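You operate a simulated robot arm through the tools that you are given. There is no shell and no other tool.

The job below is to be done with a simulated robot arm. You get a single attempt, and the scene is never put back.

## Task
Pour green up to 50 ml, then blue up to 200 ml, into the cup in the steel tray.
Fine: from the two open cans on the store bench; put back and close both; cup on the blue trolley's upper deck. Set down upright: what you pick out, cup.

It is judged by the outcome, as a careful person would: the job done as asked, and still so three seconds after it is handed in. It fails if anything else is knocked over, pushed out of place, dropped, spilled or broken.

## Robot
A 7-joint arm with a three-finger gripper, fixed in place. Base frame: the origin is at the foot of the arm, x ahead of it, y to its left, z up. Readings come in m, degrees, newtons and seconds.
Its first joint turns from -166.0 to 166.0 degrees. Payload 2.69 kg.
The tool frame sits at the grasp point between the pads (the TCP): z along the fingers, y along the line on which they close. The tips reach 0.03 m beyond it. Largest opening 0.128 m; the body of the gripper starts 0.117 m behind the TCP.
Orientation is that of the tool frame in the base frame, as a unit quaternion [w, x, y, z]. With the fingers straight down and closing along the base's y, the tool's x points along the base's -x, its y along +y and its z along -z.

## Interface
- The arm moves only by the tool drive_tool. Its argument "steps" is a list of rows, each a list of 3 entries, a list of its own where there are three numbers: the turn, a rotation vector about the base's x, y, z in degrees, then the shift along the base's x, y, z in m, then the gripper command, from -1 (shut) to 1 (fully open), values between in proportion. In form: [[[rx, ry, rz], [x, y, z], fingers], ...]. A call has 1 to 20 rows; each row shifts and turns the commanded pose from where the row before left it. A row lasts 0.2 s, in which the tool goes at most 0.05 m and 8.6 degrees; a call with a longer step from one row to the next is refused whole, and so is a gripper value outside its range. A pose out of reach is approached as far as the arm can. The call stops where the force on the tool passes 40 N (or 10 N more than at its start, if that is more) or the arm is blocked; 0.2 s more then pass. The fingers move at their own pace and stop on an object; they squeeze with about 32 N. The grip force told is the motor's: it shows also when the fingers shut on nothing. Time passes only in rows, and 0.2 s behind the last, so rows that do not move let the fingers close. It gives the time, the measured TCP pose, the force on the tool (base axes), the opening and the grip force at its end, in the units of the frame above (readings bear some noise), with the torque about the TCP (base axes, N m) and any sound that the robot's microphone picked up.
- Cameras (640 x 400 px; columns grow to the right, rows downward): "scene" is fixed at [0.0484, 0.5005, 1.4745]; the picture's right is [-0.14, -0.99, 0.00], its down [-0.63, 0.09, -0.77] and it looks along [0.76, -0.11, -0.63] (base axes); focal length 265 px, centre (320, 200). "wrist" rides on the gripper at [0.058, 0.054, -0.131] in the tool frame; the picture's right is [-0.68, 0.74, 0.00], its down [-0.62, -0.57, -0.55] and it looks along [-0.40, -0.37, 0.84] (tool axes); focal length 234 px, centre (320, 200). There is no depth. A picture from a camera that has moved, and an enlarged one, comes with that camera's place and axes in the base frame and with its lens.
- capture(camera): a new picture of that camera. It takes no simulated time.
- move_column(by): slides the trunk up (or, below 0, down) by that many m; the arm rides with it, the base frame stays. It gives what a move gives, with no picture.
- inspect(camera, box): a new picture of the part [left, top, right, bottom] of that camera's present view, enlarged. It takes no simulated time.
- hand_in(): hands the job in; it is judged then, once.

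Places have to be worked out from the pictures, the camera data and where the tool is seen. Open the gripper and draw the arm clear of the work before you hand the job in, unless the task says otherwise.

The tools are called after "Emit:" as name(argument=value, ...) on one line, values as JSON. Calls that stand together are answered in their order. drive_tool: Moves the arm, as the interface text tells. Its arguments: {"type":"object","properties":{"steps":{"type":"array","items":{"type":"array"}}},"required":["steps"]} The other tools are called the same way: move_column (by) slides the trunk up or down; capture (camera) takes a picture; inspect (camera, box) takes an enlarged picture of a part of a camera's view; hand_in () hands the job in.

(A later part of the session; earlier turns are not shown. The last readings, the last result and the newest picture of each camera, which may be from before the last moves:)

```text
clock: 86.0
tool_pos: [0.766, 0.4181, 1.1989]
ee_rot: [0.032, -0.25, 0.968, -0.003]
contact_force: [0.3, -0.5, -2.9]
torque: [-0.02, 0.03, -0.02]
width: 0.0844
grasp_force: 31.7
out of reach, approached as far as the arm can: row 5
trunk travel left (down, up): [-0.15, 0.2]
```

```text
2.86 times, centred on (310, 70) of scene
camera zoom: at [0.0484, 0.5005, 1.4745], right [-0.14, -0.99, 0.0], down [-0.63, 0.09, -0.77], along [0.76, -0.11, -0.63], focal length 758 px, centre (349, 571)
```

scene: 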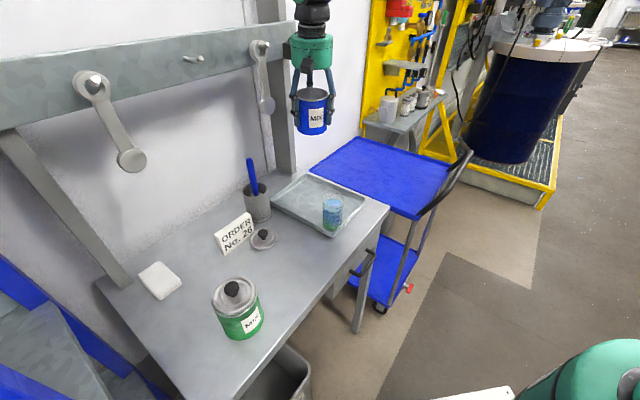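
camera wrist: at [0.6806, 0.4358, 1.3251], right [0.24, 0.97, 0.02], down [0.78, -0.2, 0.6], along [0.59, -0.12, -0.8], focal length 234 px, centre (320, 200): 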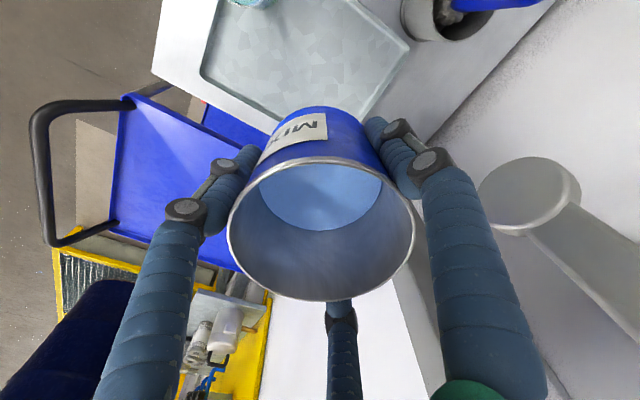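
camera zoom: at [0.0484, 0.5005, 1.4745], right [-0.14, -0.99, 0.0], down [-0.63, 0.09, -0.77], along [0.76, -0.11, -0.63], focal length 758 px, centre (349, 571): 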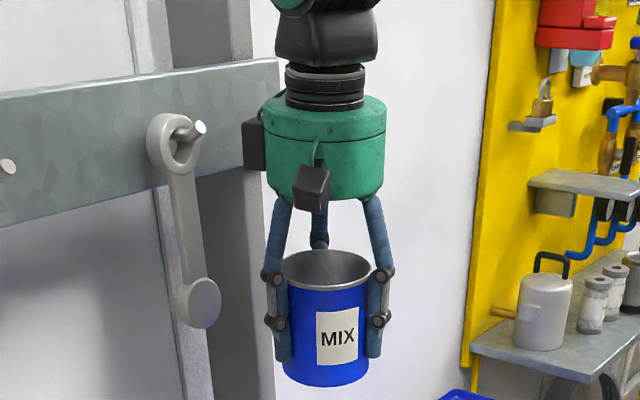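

The cup is still upright inside the tray, at its near corner, with the surface on the 200 mark and no spill to be seen; the tray itself has not moved. The can evidently brushed it when the arm ran short of reach. The can hangs with a 3.7° residual tilt: I straighten it and carry it back above its own place.

Emit:
drive_tool(steps=[[[-1.77, 3.215, 0], [0, 0, 0], -1], [[0, 0, 2.67], [-0.02325, 0.00717, 0], -1], [[0, 0, 2.67], [-0.02325, 0.00717, 0], -1], [[0, 0, 2.67], [-0.02325, 0.00717, 0], -1], [[0, 0, 2.67], [-0.02325, 0.00717, 0], -1], [[0, 0, 2.67], [-0.02325, 0.00717, 0], -1], [[0, 0, 2.67], [-0.02325, 0.00717, 0], -1], [[0, 0, 2.67], [-0.02325, 0.00717, 0], -1], [[0, 0, 2.67], [-0.02325, 0.00717, 0], -1], [[0, 0, 2.67], [-0.02325, 0.00717, 0], -1], [[0, 0, 2.67], [-0.02325, 0.00717, 0], -1], [[0, 0, 2.67], [-0.02325, 0.00717, 0], -1], [[0, 0, 2.67], [-0.02325, 0.00717, 0], -1], [[0, 0, 0], [0, 0, 0], -1]])

Emit:
capture(camera="scene")

Emit:
capture(camera="wrist")

```text
clock: 89.0
tool_pos: [0.4879, 0.5042, 1.2002]
ee_rot: [0.005, -0.508, 0.862, -0.011]
contact_force: [0.7, 0.9, -3.3]
torque: [-0.05, -0.04, 0.0]
width: 0.084
grasp_force: 31.4
trunk travel left (down, up): [-0.15, 0.2]
```

```text
taken
```

scene: 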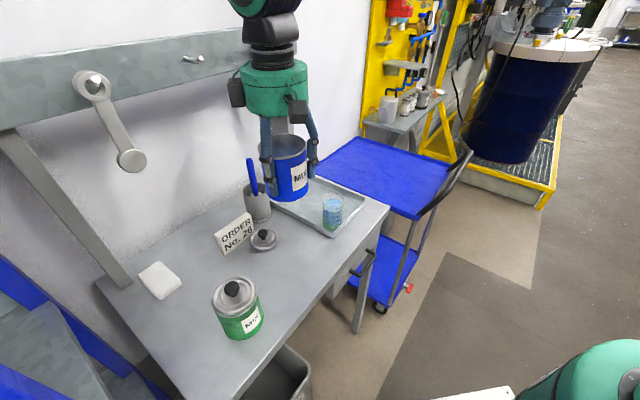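

```text
taken
camera wrist: at [0.4093, 0.4806, 1.3295], right [-0.32, 0.95, -0.02], down [0.78, 0.27, 0.56], along [0.54, 0.16, -0.83], focal length 234 px, centre (320, 200)
```

wrist: 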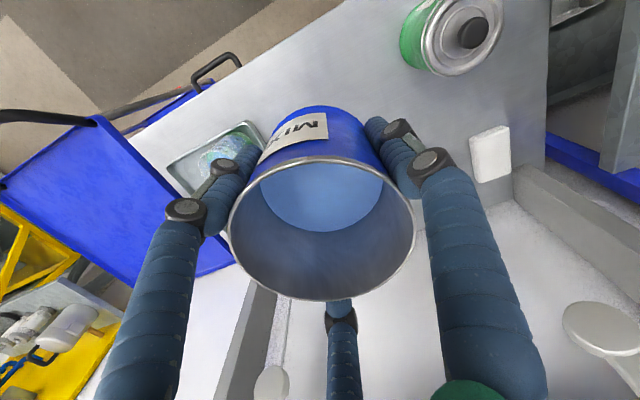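

The blue can is above its place; I remove a last 1.4° of tilt and lower it to about 3 cm above the bench.

Emit:
drive_tool(steps=[[[0.8, 1.13, 0], [0, 0, 0], -1], [[0, 0, 0], [0, 0, -0.03], -1], [[0, 0, 0], [0, 0, -0.045], -1], [[0, 0, 0], [0, 0, -0.045], -1], [[0, 0, 0], [0, 0, -0.045], -1], [[0, 0, 0], [0, 0, -0.035], -1], [[0, 0, 0], [0, 0, -0.018], -1], [[0, 0, 0], [0, 0, 0], -1]])

Emit:
capture(camera="wrist")

Emit:
inspect(camera="scene", box=[220, 180, 360, 300])

```text
clock: 90.8
tool_pos: [0.4879, 0.5048, 0.9812]
ee_rot: [-0.001, -0.508, 0.862, 0.001]
contact_force: [0.4, -0.1, -2.7]
torque: [-0.02, 0.01, -0.01]
width: 0.0841
grasp_force: 32.4
trunk travel left (down, up): [-0.15, 0.2]
```

```text
taken
camera wrist: at [0.4116, 0.4795, 1.1122], right [-0.32, 0.95, 0.0], down [0.79, 0.26, 0.55], along [0.52, 0.17, -0.84], focal length 234 px, centre (320, 200)
```

wrist: 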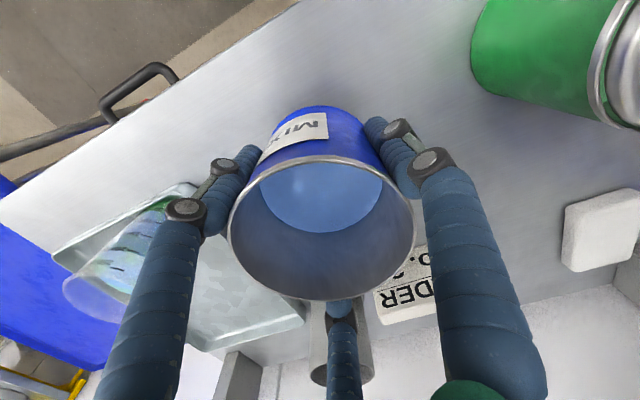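

```text
3.33 times, centred on (290, 240) of scene
camera zoom: at [0.0484, 0.5005, 1.4745], right [-0.14, -0.99, 0.0], down [-0.63, 0.09, -0.77], along [0.76, -0.11, -0.63], focal length 884 px, centre (420, 67)
```

zoom: 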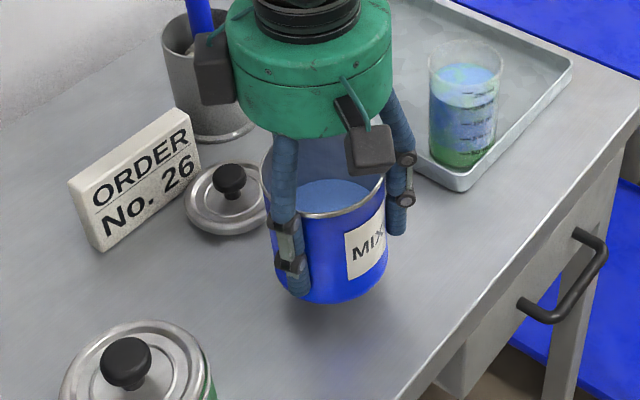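

The blue can is level over its old spot. I lower it gently until it touches.

Emit:
drive_tool(steps=[[[0, 0, 0], [-0.0008, 0, -0.012], -1], [[0, 0, 0], [0, 0, -0.01], -1], [[0, 0, 0], [0, 0, -0.006], -1], [[0, 0, 0], [0, 0, -0.002], -1], [[0, 0, 0], [0, 0, 0], -1]])

Emit:
drive_tool(steps=[[[0, 0, 0], [0, 0, -0.002], -1], [[0, 0, 0], [0, 0, 0], -1]])

```text
clock: 92.0
tool_pos: [0.4871, 0.5045, 0.9515]
ee_rot: [0.0, -0.507, 0.862, 0.001]
contact_force: [-0.2, 0.2, -2.7]
torque: [0.0, 0.01, -0.01]
width: 0.0841
grasp_force: 32.2
trunk travel left (down, up): [-0.15, 0.2]
```

```text
clock: 92.6
tool_pos: [0.4875, 0.5046, 0.9491]
ee_rot: [0.001, -0.507, 0.862, 0.002]
contact_force: [0.6, 1.1, -2.5]
torque: [0.05, -0.01, 0.02]
width: 0.0837
grasp_force: 31.8
trunk travel left (down, up): [-0.15, 0.2]
```

No touch yet at z≈0.949; I continue in 1.5 mm steps.

Emit:
drive_tool(steps=[[[0, 0, 0], [0, 0, -0.0015], -1], [[0, 0, 0], [0, 0, 0], -1]])

Emit:
drive_tool(steps=[[[0, 0, 0], [0, 0, -0.001], -1], [[0, 0, 0], [0, 0, 0], -1]])

```text
clock: 93.2
tool_pos: [0.4866, 0.5046, 0.9493]
ee_rot: [0.0, -0.507, 0.862, 0.002]
contact_force: [-4.1, -0.9, 12.6]
torque: [-0.08, 0.78, 0.01]
width: 0.0843
grasp_force: 32.2
trunk travel left (down, up): [-0.15, 0.2]
```

```text
clock: 93.8
tool_pos: [0.4882, 0.5043, 0.9483]
ee_rot: [0.001, -0.507, 0.862, 0.001]
contact_force: [-1.0, -2.3, 22.9]
torque: [-0.19, 0.19, 0.05]
width: 0.0842
grasp_force: 31.5
trunk travel left (down, up): [-0.15, 0.2]
```

The can stands on the bench (23 N). I relieve 2 mm, open the fingers and check.

Emit:
drive_tool(steps=[[[0, 0, 0], [0, 0, 0.002], -1], [[0, 0, 0], [0, 0, 0], -1], [[0, 0, 0], [0, 0, 0], 0.4], [[0, 0, 0], [0, 0, 0], 0.7], [[0, 0, 0], [0, 0, 0], 1], [[0, 0, 0], [0, 0, 0], 1]])

Emit:
capture(camera="wrist")

Emit:
inspect(camera="scene", box=[220, 180, 360, 300])

```text
clock: 95.2
tool_pos: [0.4873, 0.5048, 0.9481]
ee_rot: [-0.001, -0.506, 0.862, 0.0]
contact_force: [0.3, -0.9, -0.1]
torque: [0.03, -0.01, -0.04]
width: 0.128
grasp_force: 0.0
trunk travel left (down, up): [-0.15, 0.2]
```

```text
taken
camera wrist: at [0.4111, 0.4792, 1.0798], right [-0.32, 0.95, 0.0], down [0.79, 0.26, 0.55], along [0.52, 0.17, -0.84], focal length 234 px, centre (320, 200)
```

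wrist: 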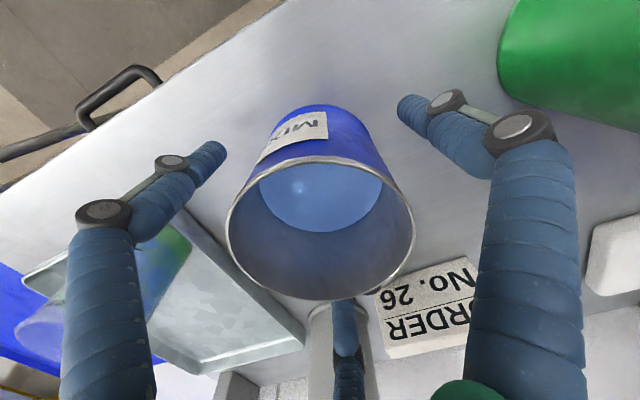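

```text
3.33 times, centred on (290, 240) of scene
camera zoom: at [0.0484, 0.5005, 1.4745], right [-0.14, -0.99, 0.0], down [-0.63, 0.09, -0.77], along [0.76, -0.11, -0.63], focal length 884 px, centre (420, 67)
```

zoom: 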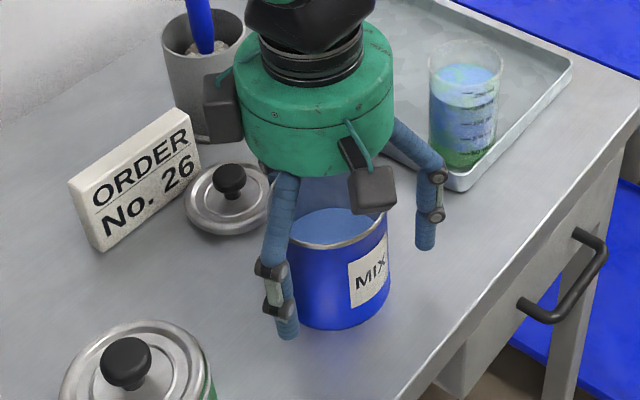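

The blue can is back in place. I rise straight up, then move over the blue lid with the fingers half closed, to look at the knob and the nearby sign.

Emit:
drive_tool(steps=[[[0, 0, 0], [0, 0, 0.03], 1], [[0, 0, 0], [0, 0, 0.045], 1], [[0, 0, 0], [0, 0, 0.045], 1], [[0, 0, 0], [0, 0, 0.045], 1], [[0, 0, 0], [0, 0, 0.02], 1], [[0, 0, 0], [0.025, 0.021, 0], 0.3], [[0, 0, 0], [0.025, 0.021, 0], 0.0], [[0, 0, 0], [0.025, 0.021, 0], -0.1], [[0, 0, 0], [0.0225, 0.018, 0], -0.1], [[0, 0, 0], [0, 0, 0], -0.1]])

Emit:
capture(camera="wrist")

Emit:
inspect(camera="wrist", box=[260, 40, 420, 160])

Emit:
inspect(camera="scene", box=[210, 190, 330, 290])

```text
clock: 97.4
tool_pos: [0.5851, 0.5864, 1.133]
ee_rot: [-0.001, -0.507, 0.862, 0.001]
contact_force: [0.3, -0.1, -0.8]
torque: [-0.01, 0.04, 0.01]
width: 0.0575
grasp_force: 0.1
trunk travel left (down, up): [-0.15, 0.2]
```

```text
taken
camera wrist: at [0.5091, 0.5605, 1.2645], right [-0.32, 0.95, 0.0], down [0.79, 0.26, 0.55], along [0.52, 0.17, -0.84], focal length 234 px, centre (320, 200)
```

wrist: 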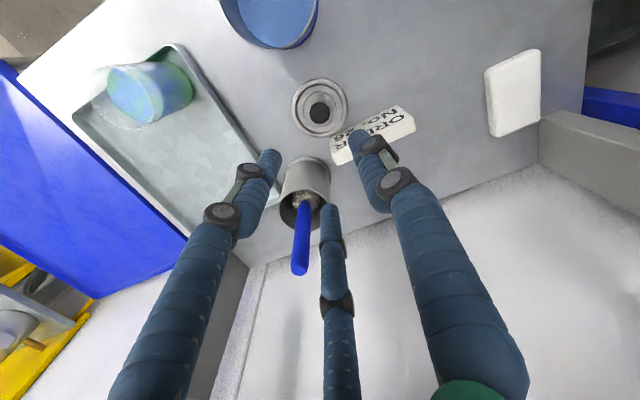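

```text
3.33 times, centred on (340, 100) of wrist
camera zoom: at [0.5091, 0.5605, 1.2645], right [-0.32, 0.95, 0.0], down [0.79, 0.26, 0.55], along [0.52, 0.17, -0.84], focal length 781 px, centre (253, 533)
```

zoom: 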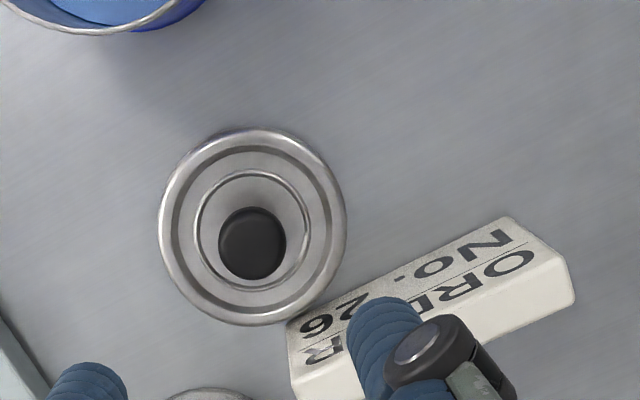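

```text
4.00 times, centred on (270, 240) of scene
camera zoom: at [0.0484, 0.5005, 1.4745], right [-0.14, -0.99, 0.0], down [-0.63, 0.09, -0.77], along [0.76, -0.11, -0.63], focal length 1061 px, centre (520, 40)
```

zoom: 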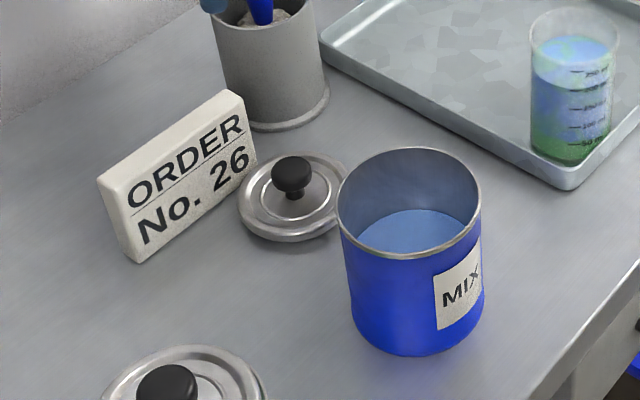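

The knob is at about (0.580, 0.584); the ORDER sign stands close beyond the lid. To keep all fingers away from the sign I turn the tool by 25°, narrow the opening to 4.5 cm, and centre over the knob before descending.

Emit:
drive_tool(steps=[[[0, 0, 8.33], [-0.0043, -0.0011, 0], -0.3], [[0, 0, 8.33], [0, 0, 0], -0.3], [[0, 0, 8.33], [0, 0, 0], -0.3], [[0, 0, 0], [0, 0, -0.04], -0.3], [[0, 0, 0], [0, 0, -0.04], -0.3], [[0, 0, 0], [0, 0, 0], -0.3]])

Emit:
capture(camera="wrist")

Emit:
inspect(camera="scene", box=[210, 150, 330, 270])

```text
clock: 98.8
tool_pos: [0.5806, 0.5852, 1.0528]
ee_rot: [-0.001, -0.682, 0.732, 0.0]
contact_force: [0.0, 0.1, -0.1]
torque: [-0.05, 0.03, 0.02]
width: 0.045
grasp_force: 0.1
trunk travel left (down, up): [-0.15, 0.2]
```

```text
taken
camera wrist: at [0.5228, 0.5305, 1.1846], right [-0.69, 0.73, 0.0], down [0.61, 0.57, 0.55], along [0.4, 0.38, -0.84], focal length 234 px, centre (320, 200)
```

wrist: 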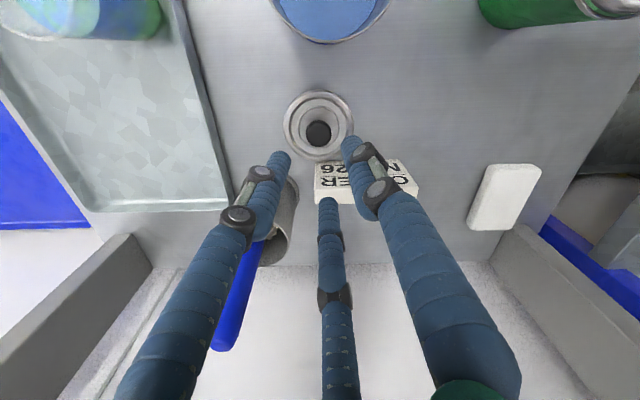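

```text
3.33 times, centred on (270, 210) of scene
camera zoom: at [0.0484, 0.5005, 1.4745], right [-0.14, -0.99, 0.0], down [-0.63, 0.09, -0.77], along [0.76, -0.11, -0.63], focal length 884 px, centre (487, 167)
```

zoom: 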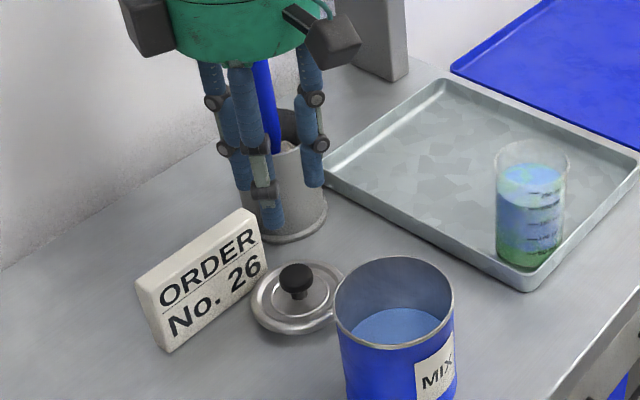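

Centred within about 2 mm. I lower the fingers around the knob to z≈0.948.

Emit:
drive_tool(steps=[[[0, 0, 0], [-0.0008, -0.0012, -0.035], -0.3], [[0, 0, 0], [0, 0, -0.035], -0.3], [[0, 0, 0], [0, 0, -0.02], -0.3], [[0, 0, 0], [0, 0, -0.01], -0.3], [[0, 0, 0], [0, 0, -0.005], -0.3], [[0, 0, 0], [0, 0, 0], -0.3]])

Emit:
capture(camera="wrist")

Emit:
inspect(camera="scene", box=[210, 180, 330, 280])

```text
clock: 100.2
tool_pos: [0.5786, 0.5823, 0.948]
ee_rot: [-0.001, -0.681, 0.732, 0.002]
contact_force: [-0.6, 0.6, 0.1]
torque: [0.0, -0.01, 0.01]
width: 0.0446
grasp_force: 0.0
trunk travel left (down, up): [-0.15, 0.2]
```

```text
taken
camera wrist: at [0.5212, 0.5282, 1.0805], right [-0.69, 0.73, 0.0], down [0.61, 0.57, 0.55], along [0.4, 0.38, -0.84], focal length 234 px, centre (320, 200)
```

wrist: 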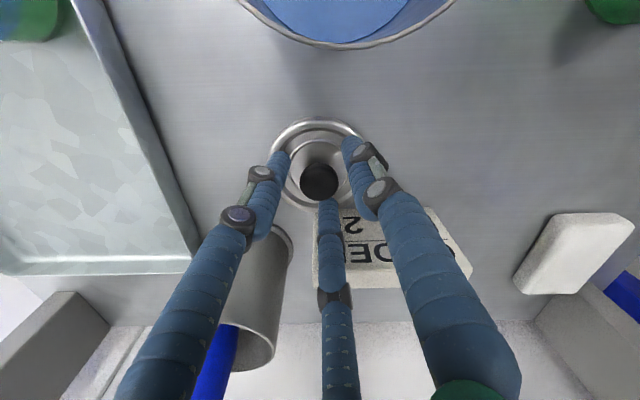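

```text
4.00 times, centred on (270, 230) of scene
camera zoom: at [0.0484, 0.5005, 1.4745], right [-0.14, -0.99, 0.0], down [-0.63, 0.09, -0.77], along [0.76, -0.11, -0.63], focal length 1061 px, centre (520, 80)
```

zoom: 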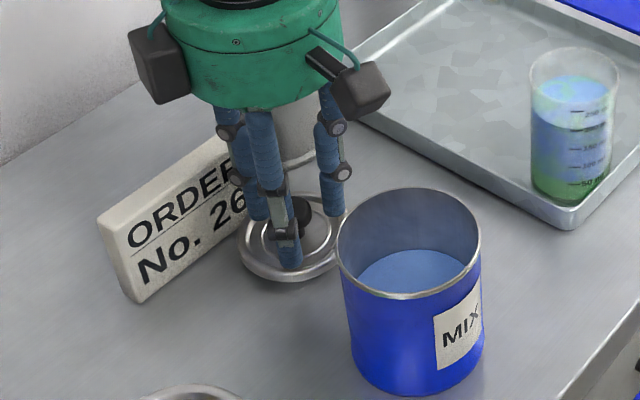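

The knob sits centred between the fingers. I go 2 mm lower, close, and lift a few centimetres.

Emit:
drive_tool(steps=[[[0, 0, 0], [0, 0, -0.002], -0.3], [[0, 0, 0], [0, 0, 0], -1], [[0, 0, 0], [0, 0, 0], -1], [[0, 0, 0], [0, 0, 0], -1]])

Emit:
drive_tool(steps=[[[0, 0, 0], [0, 0, 0.005], -1], [[0, 0, 0], [0, 0, 0.015], -1], [[0, 0, 0], [0, 0, 0.03], -1], [[0, 0, 0], [0, 0, 0.04], -1], [[0, 0, 0], [0, 0, 0.04], -1], [[0, 0, 0], [0, 0, 0.023], -1], [[0, 0, 0], [0, 0, 0], -1]])

Emit:
capture(camera="wrist")

Emit:
inspect(camera="scene", box=[210, 150, 330, 280])

```text
clock: 101.2
tool_pos: [0.5797, 0.5824, 0.9464]
ee_rot: [0.0, -0.681, 0.732, 0.001]
contact_force: [-0.7, -0.2, -0.1]
torque: [-0.05, 0.02, 0.03]
width: 0.0255
grasp_force: 32.0
trunk travel left (down, up): [-0.15, 0.2]
```

```text
clock: 102.8
tool_pos: [0.5785, 0.5836, 1.0989]
ee_rot: [0.0, -0.681, 0.732, 0.0]
contact_force: [-0.7, 0.5, 0.0]
torque: [0.02, -0.01, -0.02]
width: 0.0252
grasp_force: 31.6
trunk travel left (down, up): [-0.15, 0.2]
```

```text
taken
camera wrist: at [0.521, 0.5289, 1.2312], right [-0.69, 0.73, 0.0], down [0.61, 0.57, 0.55], along [0.4, 0.38, -0.84], focal length 234 px, centre (320, 200)
```

wrist: 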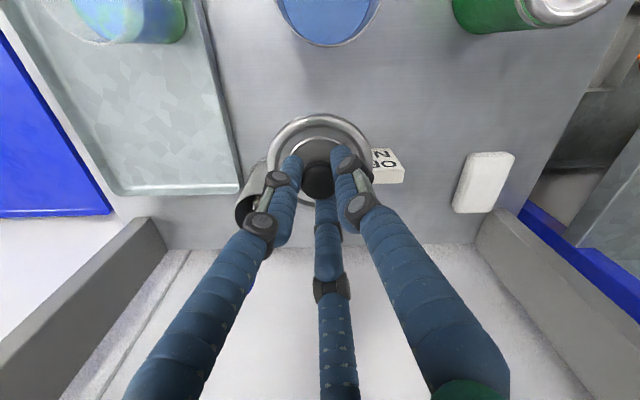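

```text
3.08 times, centred on (270, 215) of scene
camera zoom: at [0.0484, 0.5005, 1.4745], right [-0.14, -0.99, 0.0], down [-0.63, 0.09, -0.77], along [0.76, -0.11, -0.63], focal length 816 px, centre (474, 154)
```

zoom: 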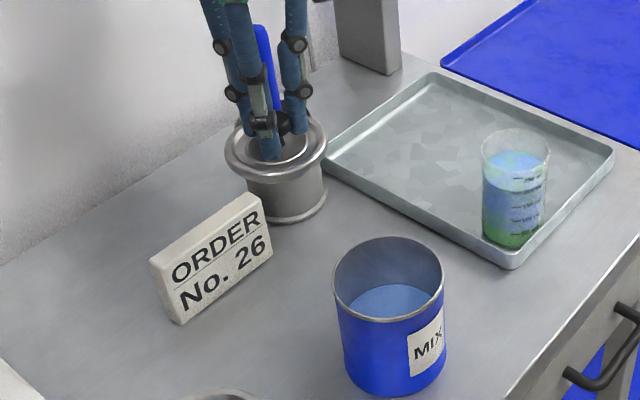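

The lid is lifted level. I move it over the blue can's centre and down to about 1.5 cm above the rim.

Emit:
drive_tool(steps=[[[0, 0, 0], [-0.028, -0.0238, 0], -1], [[0, 0, 0], [-0.032, -0.0273, 0], -1], [[0, 0, 0], [-0.022, -0.0187, 0], -1], [[0, 0, 0], [-0.0102, -0.0087, 0], -1], [[0, 0, 0], [0, 0, -0.025], -1], [[0, 0, 0], [0, 0, -0.013], -1], [[0, 0, 0], [0, 0, 0], -1]])

Emit:
inspect(camera="wrist", box=[240, 60, 400, 220])

Emit:
inspect(camera="scene", box=[250, 200, 345, 295])

```text
clock: 104.4
tool_pos: [0.4879, 0.505, 1.0617]
ee_rot: [0.0, -0.682, 0.731, 0.002]
contact_force: [0.4, 0.8, -1.1]
torque: [0.02, 0.0, -0.02]
width: 0.0253
grasp_force: 32.0
trunk travel left (down, up): [-0.15, 0.2]
```

```text
2.50 times, centred on (320, 140) of wrist
camera zoom: at [0.4295, 0.4503, 1.1926], right [-0.69, 0.73, 0.0], down [0.61, 0.57, 0.55], along [0.4, 0.38, -0.84], focal length 585 px, centre (320, 350)
```

zoom: 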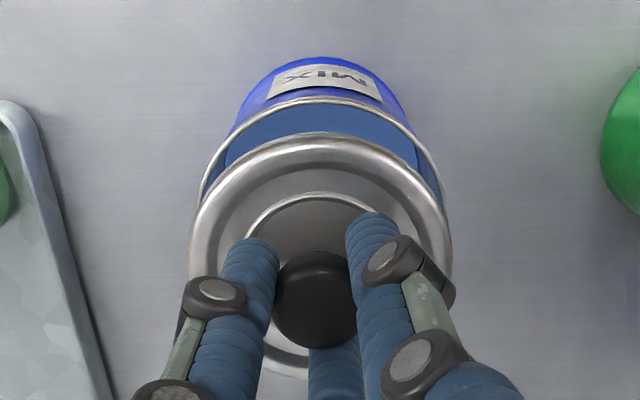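

```text
4.21 times, centred on (298, 248) of scene
camera zoom: at [0.0484, 0.5005, 1.4745], right [-0.14, -0.99, 0.0], down [-0.63, 0.09, -0.77], along [0.76, -0.11, -0.63], focal length 1116 px, centre (415, 0)
```

zoom: 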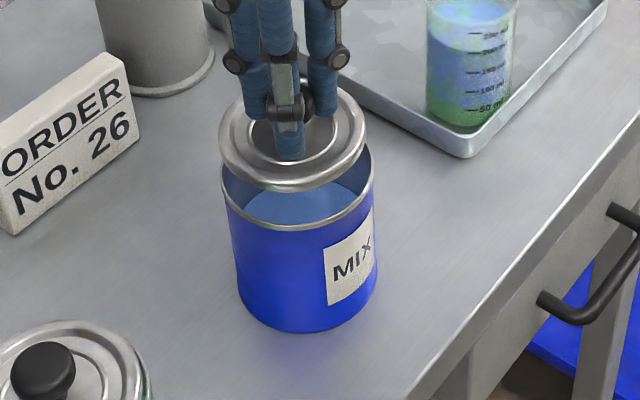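

Lid and rim are concentric within about 1 mm in both views. I lower in steps towards the height where the green lid snapped (z≈1.037).

Emit:
drive_tool(steps=[[[0, 0, 0], [0, 0, -0.008], -1], [[0, 0, 0], [0, 0, -0.006], -1], [[0, 0, 0], [0, 0, -0.004], -1], [[0, 0, 0], [0, 0, -0.002], -1], [[0, 0, 0], [0, 0, 0], -1]])

Emit:
inspect(camera="wrist", box=[240, 60, 400, 220])

Emit:
inspect(camera="scene", box=[250, 200, 345, 295])

```text
clock: 105.6
tool_pos: [0.4877, 0.505, 1.0416]
ee_rot: [-0.001, -0.681, 0.732, 0.0]
contact_force: [-0.2, -0.4, 0.5]
torque: [-0.02, 0.0, 0.03]
width: 0.0251
grasp_force: 31.9
trunk travel left (down, up): [-0.15, 0.2]
```

```text
2.50 times, centred on (320, 140) of wrist
camera zoom: at [0.429, 0.45, 1.1725], right [-0.69, 0.73, 0.0], down [0.61, 0.57, 0.55], along [0.4, 0.38, -0.84], focal length 585 px, centre (320, 350)
```

zoom: 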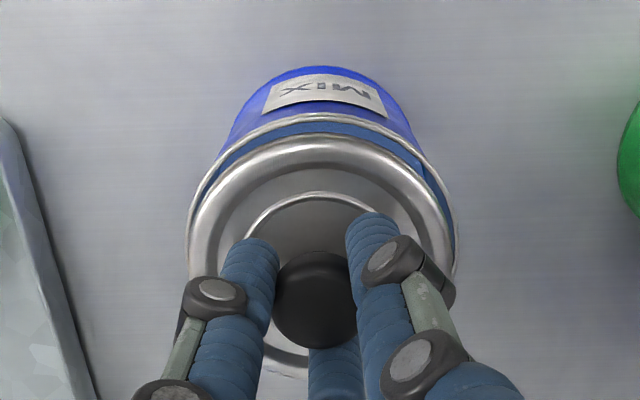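

```text
4.21 times, centred on (298, 248) of scene
camera zoom: at [0.0484, 0.5005, 1.4745], right [-0.14, -0.99, 0.0], down [-0.63, 0.09, -0.77], along [0.76, -0.11, -0.63], focal length 1116 px, centre (415, 0)
```

zoom: 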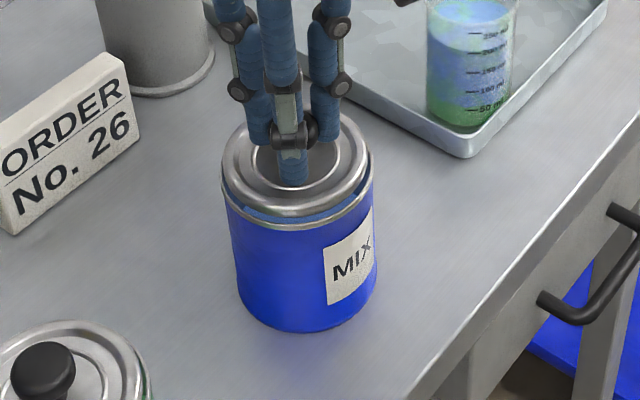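

Still concentric. I press down in 2 mm steps, listening for the snap.

Emit:
drive_tool(steps=[[[0, 0, 0], [0, -0.0005, -0.002], -1], [[0, 0, 0], [0, 0, -0.002], -1], [[0, 0, 0], [0, 0, 0], -1]])

Emit:
drive_tool(steps=[[[0, 0, 0], [0, 0, -0.002], -1], [[0, 0, 0], [0, 0, 0], -1]])

```text
clock: 106.4
tool_pos: [0.488, 0.505, 1.0389]
ee_rot: [0.001, -0.681, 0.732, 0.001]
contact_force: [-2.3, 2.2, 15.9]
torque: [0.02, 0.12, 0.0]
width: 0.0252
grasp_force: 31.6
trunk travel left (down, up): [-0.15, 0.2]
heard: snap
```

```text
clock: 107.2
tool_pos: [0.4899, 0.506, 1.0381]
ee_rot: [0.004, -0.682, 0.731, 0.0]
contact_force: [0.8, 1.5, 9.3]
torque: [-0.09, -0.11, 0.0]
width: 0.0251
grasp_force: 32.1
trunk travel left (down, up): [-0.15, 0.2]
stopped in row 2: the force on the tool passed its limit at 41 N (the readings are from after the stop); the commanded pose is now the measured one
```

The blue lid snapped shut too. I open the fingers partly and rise away.

Emit:
drive_tool(steps=[[[0, 0, 0], [0, 0, 0], -0.7], [[0, 0, 0], [0, 0, 0], -0.3], [[0, 0, 0], [0, 0, 0], -0.1], [[0, 0, 0], [0, 0, 0], -0.1]])

Emit:
drive_tool(steps=[[[0, 0, 0], [-0.001, -0.001, 0.015], -0.1], [[0, 0, 0], [0, 0, 0.04], -0.1], [[0, 0, 0], [0, 0, 0.045], -0.1], [[0, 0, 0], [0, 0, 0.045], 0], [[0, 0, 0], [0, 0, 0], 0.2]])

Emit:
capture(camera="scene")

Emit:
capture(camera="wrist")

Emit:
inspect(camera="scene", box=[190, 190, 360, 345])

```text
clock: 108.2
tool_pos: [0.4879, 0.5049, 1.0378]
ee_rot: [0.001, -0.682, 0.732, 0.001]
contact_force: [-0.1, 0.8, 0.1]
torque: [0.01, -0.01, -0.03]
width: 0.0577
grasp_force: 0.0
trunk travel left (down, up): [-0.15, 0.2]
```

```text
clock: 109.4
tool_pos: [0.4887, 0.5048, 1.1827]
ee_rot: [0.003, -0.682, 0.732, 0.001]
contact_force: [0.6, 0.4, 0.3]
torque: [0.01, -0.06, 0.03]
width: 0.0768
grasp_force: 0.0
trunk travel left (down, up): [-0.15, 0.2]
```

```text
taken
```

scene: 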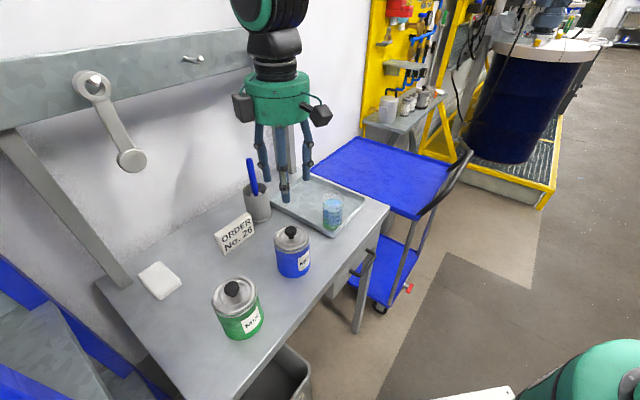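

```text
taken
camera wrist: at [0.4297, 0.4489, 1.3136], right [-0.69, 0.73, 0.0], down [0.61, 0.57, 0.55], along [0.4, 0.38, -0.83], focal length 234 px, centre (320, 200)
```

wrist: 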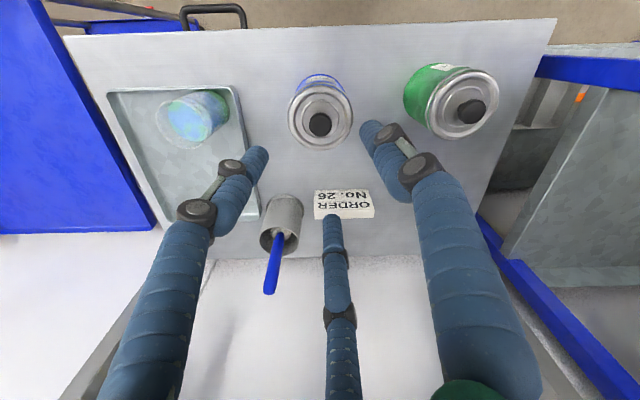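

```text
2.58 times, centred on (275, 268) of scene
camera zoom: at [0.0484, 0.5005, 1.4745], right [-0.14, -0.99, 0.0], down [-0.63, 0.09, -0.77], along [0.76, -0.11, -0.63], focal length 684 px, centre (436, 26)
```

zoom: 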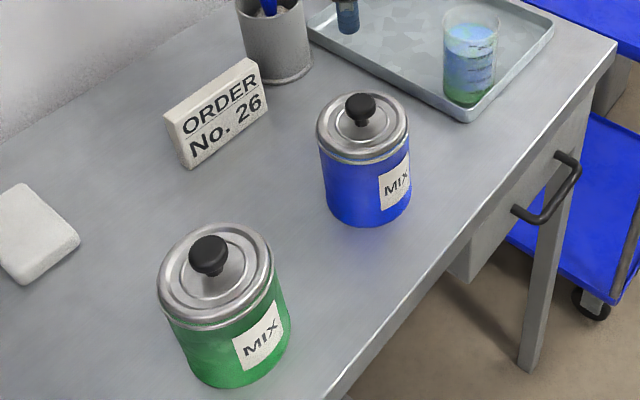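

Both cans are closed and in place. Now I study the cup's position in the tray corner and the trolley's deck and handle before moving the cup.

Emit:
inspect(camera="scene", box=[300, 120, 500, 250])

Emit:
inspect(camera="scene", box=[312, 185, 352, 245])

Emit:
inspect(camera="wrist", box=[100, 60, 280, 200])

```text
3.08 times, centred on (400, 185) of scene
camera zoom: at [0.0484, 0.5005, 1.4745], right [-0.14, -0.99, 0.0], down [-0.63, 0.09, -0.77], along [0.76, -0.11, -0.63], focal length 816 px, centre (74, 246)
```

zoom: 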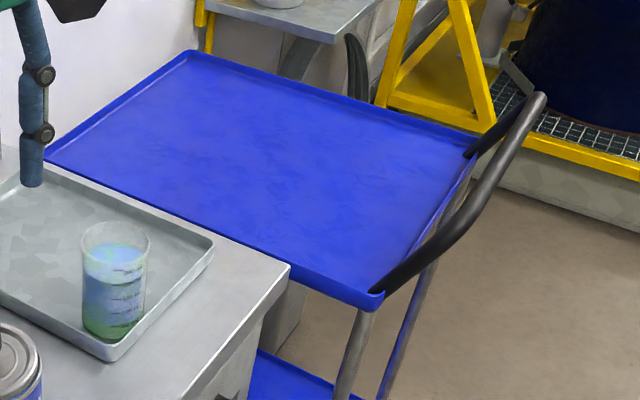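

```text
6.67 times, centred on (332, 215) of scene
camera zoom: at [0.0484, 0.5005, 1.4745], right [-0.14, -0.99, 0.0], down [-0.63, 0.09, -0.77], along [0.76, -0.11, -0.63], focal length 1768 px, centre (240, 100)
```

zoom: 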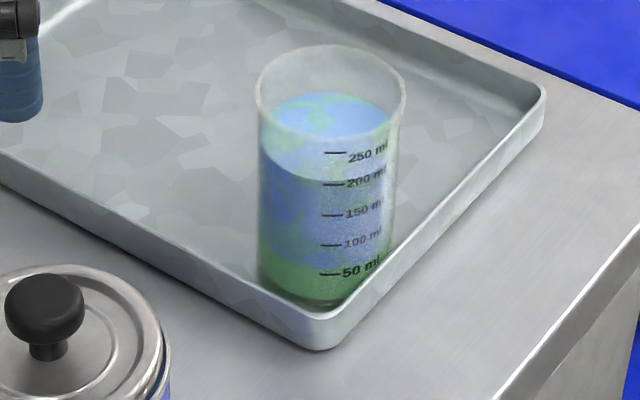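

```text
2.86 times, centred on (190, 130) of wrist
camera zoom: at [0.4297, 0.4489, 1.3136], right [-0.69, 0.73, 0.0], down [0.61, 0.57, 0.55], along [0.4, 0.38, -0.83], focal length 669 px, centre (691, 400)
```

zoom: 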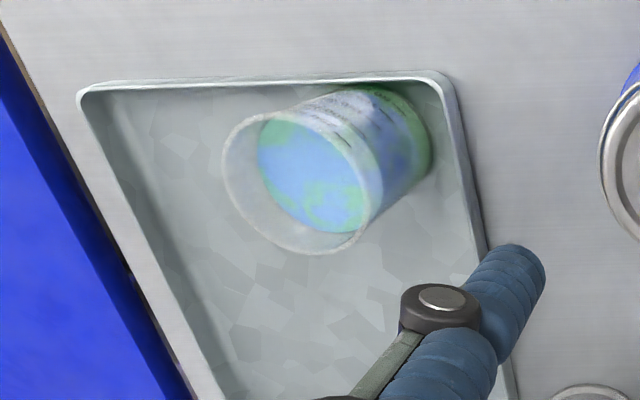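

The cup stands at about (0.615, 0.378), upright, just inside the tray's near corner. I move over it with open fingers, turning the tool to a heading of 40° so the pads close along the tray's front edge.

Emit:
drive_tool(steps=[[[0, 0, -7.67], [0.021, -0.0212, 0], 1], [[0, 0, -7.67], [0.021, -0.0212, 0], 1], [[0, 0, -7.67], [0.021, -0.0212, 0], 1], [[0, 0, -7.67], [0.021, -0.0212, 0], 1], [[0, 0, -7.67], [0.021, -0.0212, 0], 1], [[0, 0, -7.67], [0.021, -0.0212, 0], 1], [[0, 0, 0], [0, 0, -0.04], 1], [[0, 0, 0], [0, 0, 0], 1]])

Emit:
capture(camera="wrist")

Emit:
inspect(camera="wrist", box=[230, 60, 410, 220])

Emit:
inspect(camera="scene", box=[260, 120, 400, 250])

```text
clock: 111.2
tool_pos: [0.6148, 0.3763, 1.142]
ee_rot: [0.001, -0.341, 0.94, 0.0]
contact_force: [-0.5, -1.1, -1.0]
torque: [-0.02, 0.0, 0.01]
width: 0.1281
grasp_force: 0.0
trunk travel left (down, up): [-0.15, 0.2]
```

```text
taken
camera wrist: at [0.5337, 0.3807, 1.2732], right [0.05, 1.0, 0.0], down [0.83, -0.04, 0.55], along [0.55, -0.02, -0.83], focal length 234 px, centre (320, 200)
```

wrist: 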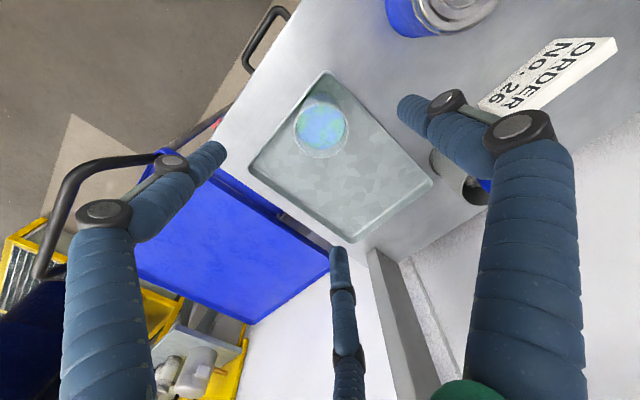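

```text
2.50 times, centred on (320, 140) of wrist
camera zoom: at [0.5337, 0.3807, 1.2732], right [0.05, 1.0, 0.0], down [0.83, -0.04, 0.55], along [0.55, -0.02, -0.83], focal length 585 px, centre (320, 350)
```

zoom: 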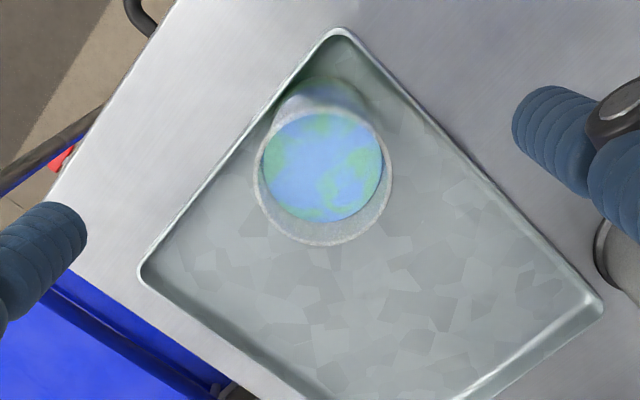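

```text
3.08 times, centred on (330, 185) of scene
camera zoom: at [0.0484, 0.5005, 1.4745], right [-0.14, -0.99, 0.0], down [-0.63, 0.09, -0.77], along [0.76, -0.11, -0.63], focal length 816 px, centre (289, 246)
```

zoom: 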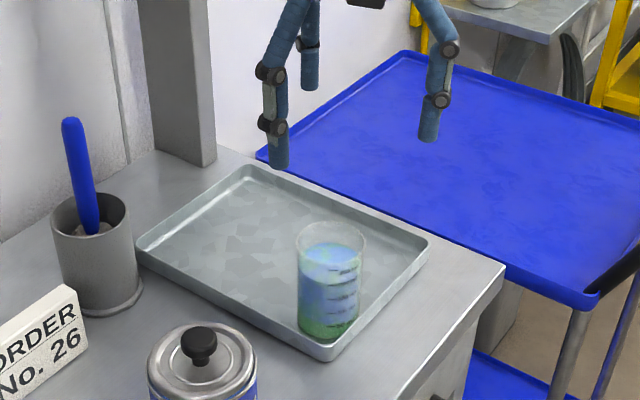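

The cup is centred within 4 mm; I correct that and lower the open fingers to z≈0.965 (tips above the tray's rim).

Emit:
drive_tool(steps=[[[0, 0, 0], [0.004, 0.001, -0.02], 1], [[0, 0, 0], [0, 0, -0.04], 1], [[0, 0, 0], [0, 0, -0.045], 1], [[0, 0, 0], [0, 0, -0.04], 1], [[0, 0, 0], [0, 0, -0.022], 1], [[0, 0, 0], [0, 0, -0.01], 1], [[0, 0, 0], [0, 0, 0], 1]])

Emit:
capture(camera="wrist")

Emit:
inspect(camera="scene", box=[270, 130, 390, 250])

```text
clock: 112.8
tool_pos: [0.6193, 0.3769, 0.9656]
ee_rot: [0.003, -0.341, 0.94, 0.0]
contact_force: [0.3, -0.8, -0.3]
torque: [-0.01, 0.01, 0.04]
width: 0.128
grasp_force: 0.1
trunk travel left (down, up): [-0.15, 0.2]
```

```text
taken
camera wrist: at [0.537, 0.3806, 1.0962], right [0.05, 1.0, 0.0], down [0.83, -0.04, 0.55], along [0.55, -0.02, -0.83], focal length 234 px, centre (320, 200)
```

wrist: 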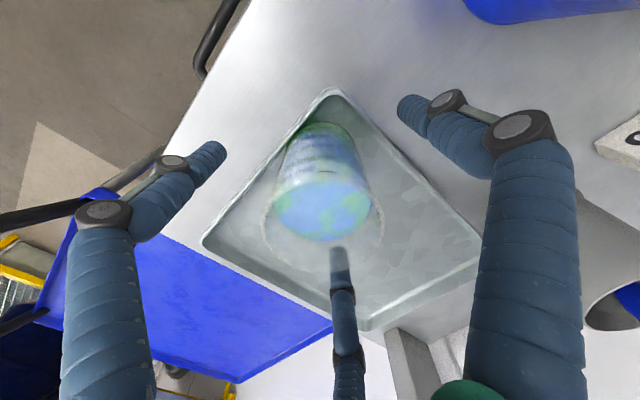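

```text
3.33 times, centred on (330, 190) of scene
camera zoom: at [0.0484, 0.5005, 1.4745], right [-0.14, -0.99, 0.0], down [-0.63, 0.09, -0.77], along [0.76, -0.11, -0.63], focal length 884 px, centre (287, 233)
```

zoom: 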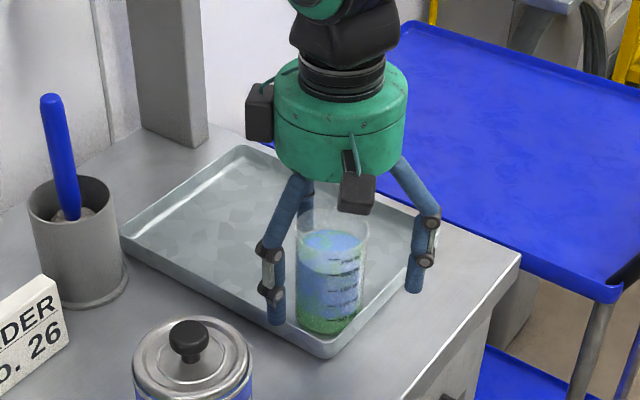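

The cup sits centred between the fingers. I close gently on it.

Emit:
drive_tool(steps=[[[0, 0, 0], [0, 0, 0], 0.4], [[0, 0, 0], [0, 0, 0], 0.15], [[0, 0, 0], [0, 0, 0], 0.0], [[0, 0, 0], [0, 0, 0], -1], [[0, 0, 0], [0, 0, 0], -1], [[0, 0, 0], [0, 0, 0], -1]])

Emit:
inspect(camera="scene", box=[270, 130, 390, 250])

Emit:
capture(camera="wrist")

```text
clock: 114.2
tool_pos: [0.6184, 0.3779, 0.9647]
ee_rot: [0.003, -0.341, 0.94, 0.0]
contact_force: [0.4, -0.8, 1.6]
torque: [0.01, -0.04, 0.03]
width: 0.0597
grasp_force: 32.5
trunk travel left (down, up): [-0.15, 0.2]
```

```text
3.33 times, centred on (330, 190) of scene
camera zoom: at [0.0484, 0.5005, 1.4745], right [-0.14, -0.99, 0.0], down [-0.63, 0.09, -0.77], along [0.76, -0.11, -0.63], focal length 884 px, centre (287, 233)
```

zoom: 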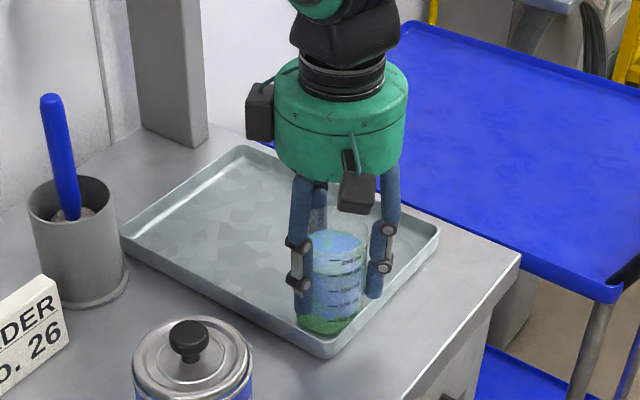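

```text
taken
camera wrist: at [0.537, 0.3805, 1.0966], right [0.05, 1.0, 0.0], down [0.83, -0.04, 0.55], along [0.55, -0.02, -0.83], focal length 234 px, centre (320, 200)
```

wrist: 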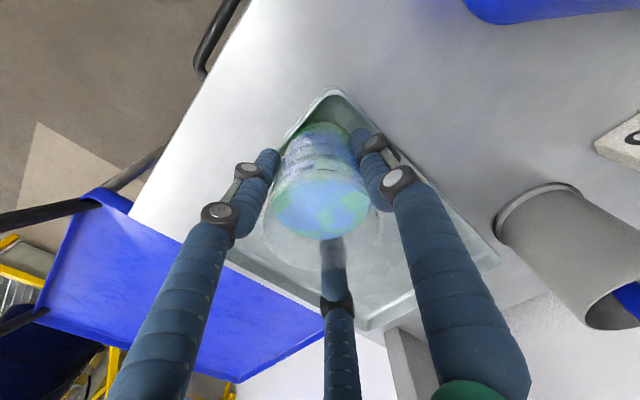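

Gripped at 0.060 m. I lift the cup slowly by 8 cm and check that it hangs upright.

Emit:
drive_tool(steps=[[[0, 0, 0], [0, 0, 0.004], -1], [[0, 0, 0], [0, 0, 0.008], -1], [[0, 0, 0], [0, 0, 0.015], -1], [[0, 0, 0], [0, 0, 0.02], -1], [[0, 0, 0], [0, 0, 0.02], -1], [[0, 0, 0], [0, 0, 0.013], -1], [[0, 0, 0], [0, 0, 0], -1]])

Emit:
inspect(camera="scene", box=[270, 110, 390, 250])

Emit:
capture(camera="wrist")

```text
clock: 115.8
tool_pos: [0.6184, 0.3781, 1.046]
ee_rot: [0.002, -0.341, 0.94, 0.0]
contact_force: [-0.5, 0.4, -1.9]
torque: [0.0, -0.01, 0.03]
width: 0.0596
grasp_force: 31.6
trunk travel left (down, up): [-0.15, 0.2]
```

```text
2.86 times, centred on (330, 180) of scene
camera zoom: at [0.0484, 0.5005, 1.4745], right [-0.14, -0.99, 0.0], down [-0.63, 0.09, -0.77], along [0.76, -0.11, -0.63], focal length 758 px, centre (291, 257)
```

zoom: 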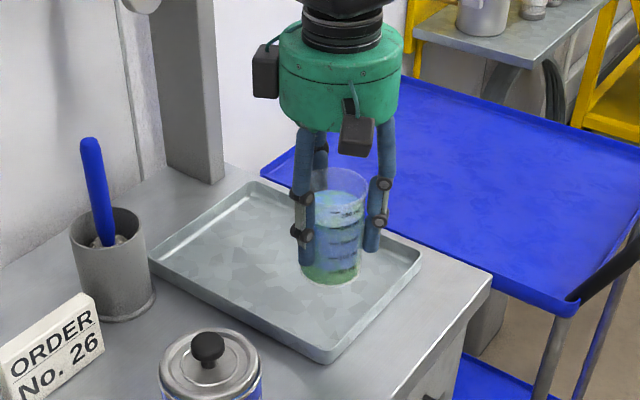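

```text
taken
camera wrist: at [0.537, 0.3811, 1.177], right [0.05, 1.0, 0.0], down [0.83, -0.04, 0.55], along [0.55, -0.02, -0.83], focal length 234 px, centre (320, 200)
```

wrist: 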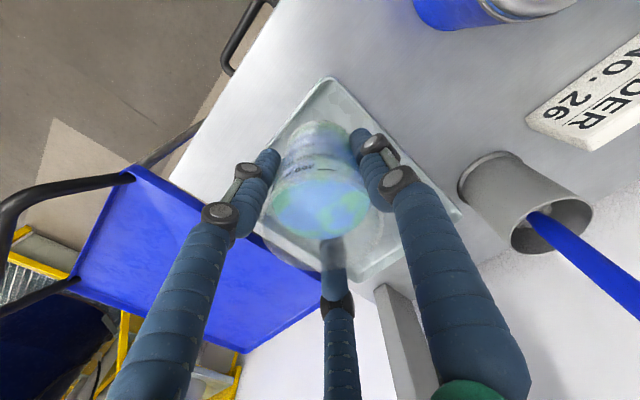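

The cup hangs upright and the tray below is clean. I carry it smoothly over the bench end to above the trolley's upper deck at about (0.87, 0.10), turning the tool towards radial.

Emit:
drive_tool(steps=[[[0, 0, -1.5], [0.01, -0.011, 0], -1], [[0, 0, -2.2], [0.016, -0.0177, 0], -1], [[0, 0, -2.2], [0.0195, -0.0215, 0], -1], [[0, 0, -2.2], [0.0195, -0.0215, 0], -1], [[0, 0, -2.2], [0.0195, -0.0215, 0], -1], [[0, 0, -2.2], [0.0195, -0.0215, 0], -1], [[0, 0, -2.2], [0.0195, -0.0215, 0], -1], [[0, 0, -2.2], [0.0195, -0.0215, 0], -1], [[0, 0, -2.2], [0.0195, -0.0215, 0], -1], [[0, 0, -2.2], [0.0195, -0.0215, 0], -1], [[0, 0, -2.2], [0.0195, -0.0215, 0], -1], [[0, 0, -2.2], [0.0195, -0.0215, 0], -1], [[0, 0, -2.2], [0.018, -0.0198, 0], -1], [[0, 0, -2.2], [0.013, -0.0145, 0], -1], [[0, 0, 0], [0, 0, 0], -1]])

Emit:
capture(camera="scene")

Emit:
capture(camera="wrist")

```text
clock: 119.0
tool_pos: [0.8709, 0.1, 1.0454]
ee_rot: [0.002, -0.085, 0.996, 0.001]
contact_force: [0.8, -0.1, -1.8]
torque: [0.0, 0.01, -0.02]
width: 0.0593
grasp_force: 31.8
trunk travel left (down, up): [-0.15, 0.2]
```

```text
taken
```

scene: 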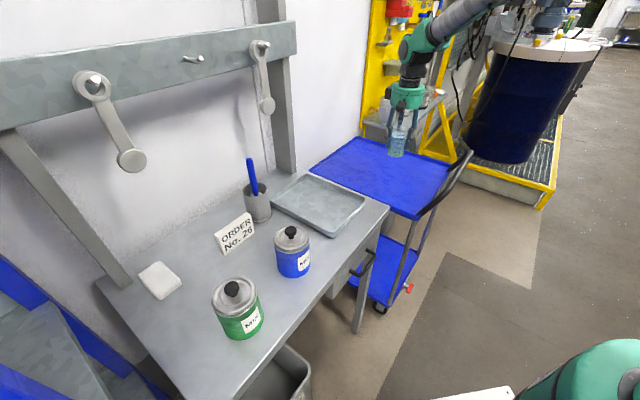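

```text
taken
camera wrist: at [0.8017, 0.1428, 1.1766], right [0.54, 0.84, 0.0], down [0.7, -0.45, 0.55], along [0.46, -0.3, -0.83], focal length 234 px, centre (320, 200)
```

wrist: 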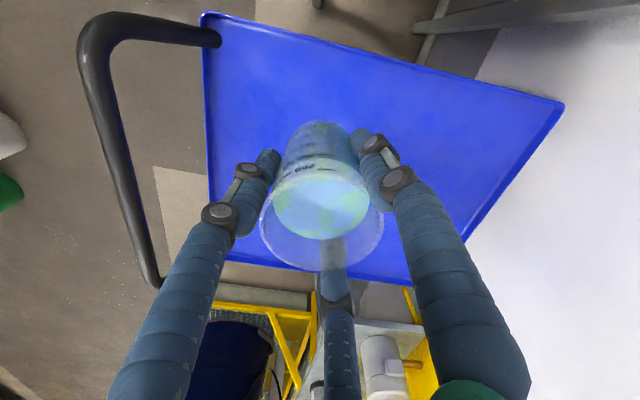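

The cup is well inside the deck's outline (about 17 cm from the handle edge, 8 cm from the bench-side edge). I lower it to about 3 cm above the expected deck height.

Emit:
drive_tool(steps=[[[0, 0, 0], [0, 0, -0.02], -1], [[0, 0, 0], [0, 0, -0.035], -1], [[0, 0, 0], [0, 0, -0.035], -1], [[0, 0, 0], [0, 0, -0.035], -1], [[0, 0, 0], [0, 0, -0.025], -1], [[0, 0, 0], [0, 0, -0.01], -1], [[0, 0, 0], [0, 0, 0], -1]])

Emit:
inspect(camera="scene", box=[310, 80, 490, 220])

Emit:
capture(camera="wrist")

```text
clock: 120.6
tool_pos: [0.8695, 0.1, 0.8864]
ee_rot: [0.003, -0.086, 0.996, -0.001]
contact_force: [-0.6, -0.7, -1.6]
torque: [-0.01, -0.03, -0.01]
width: 0.0598
grasp_force: 32.2
trunk travel left (down, up): [-0.15, 0.2]
```

```text
2.86 times, centred on (400, 150) of scene
camera zoom: at [0.0484, 0.5005, 1.4745], right [-0.14, -0.99, 0.0], down [-0.63, 0.09, -0.77], along [0.76, -0.11, -0.63], focal length 758 px, centre (91, 343)
```

zoom: 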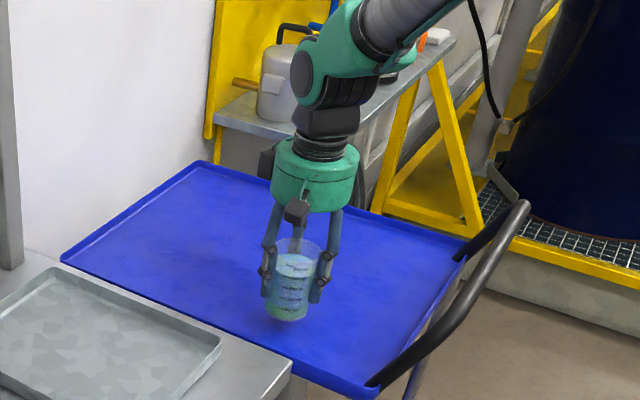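

```text
taken
camera wrist: at [0.8014, 0.1427, 1.017], right [0.54, 0.84, 0.0], down [0.7, -0.45, 0.55], along [0.47, -0.3, -0.83], focal length 234 px, centre (320, 200)
```

wrist: 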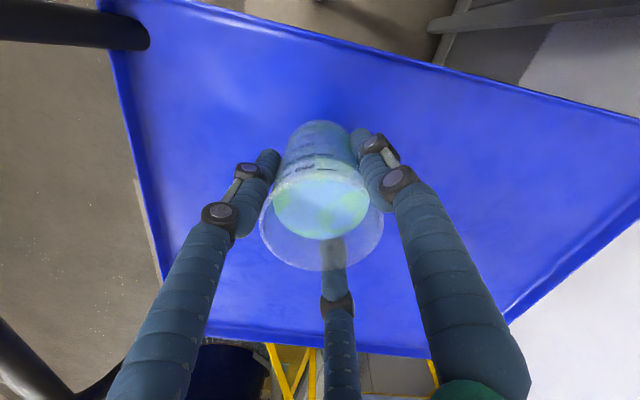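

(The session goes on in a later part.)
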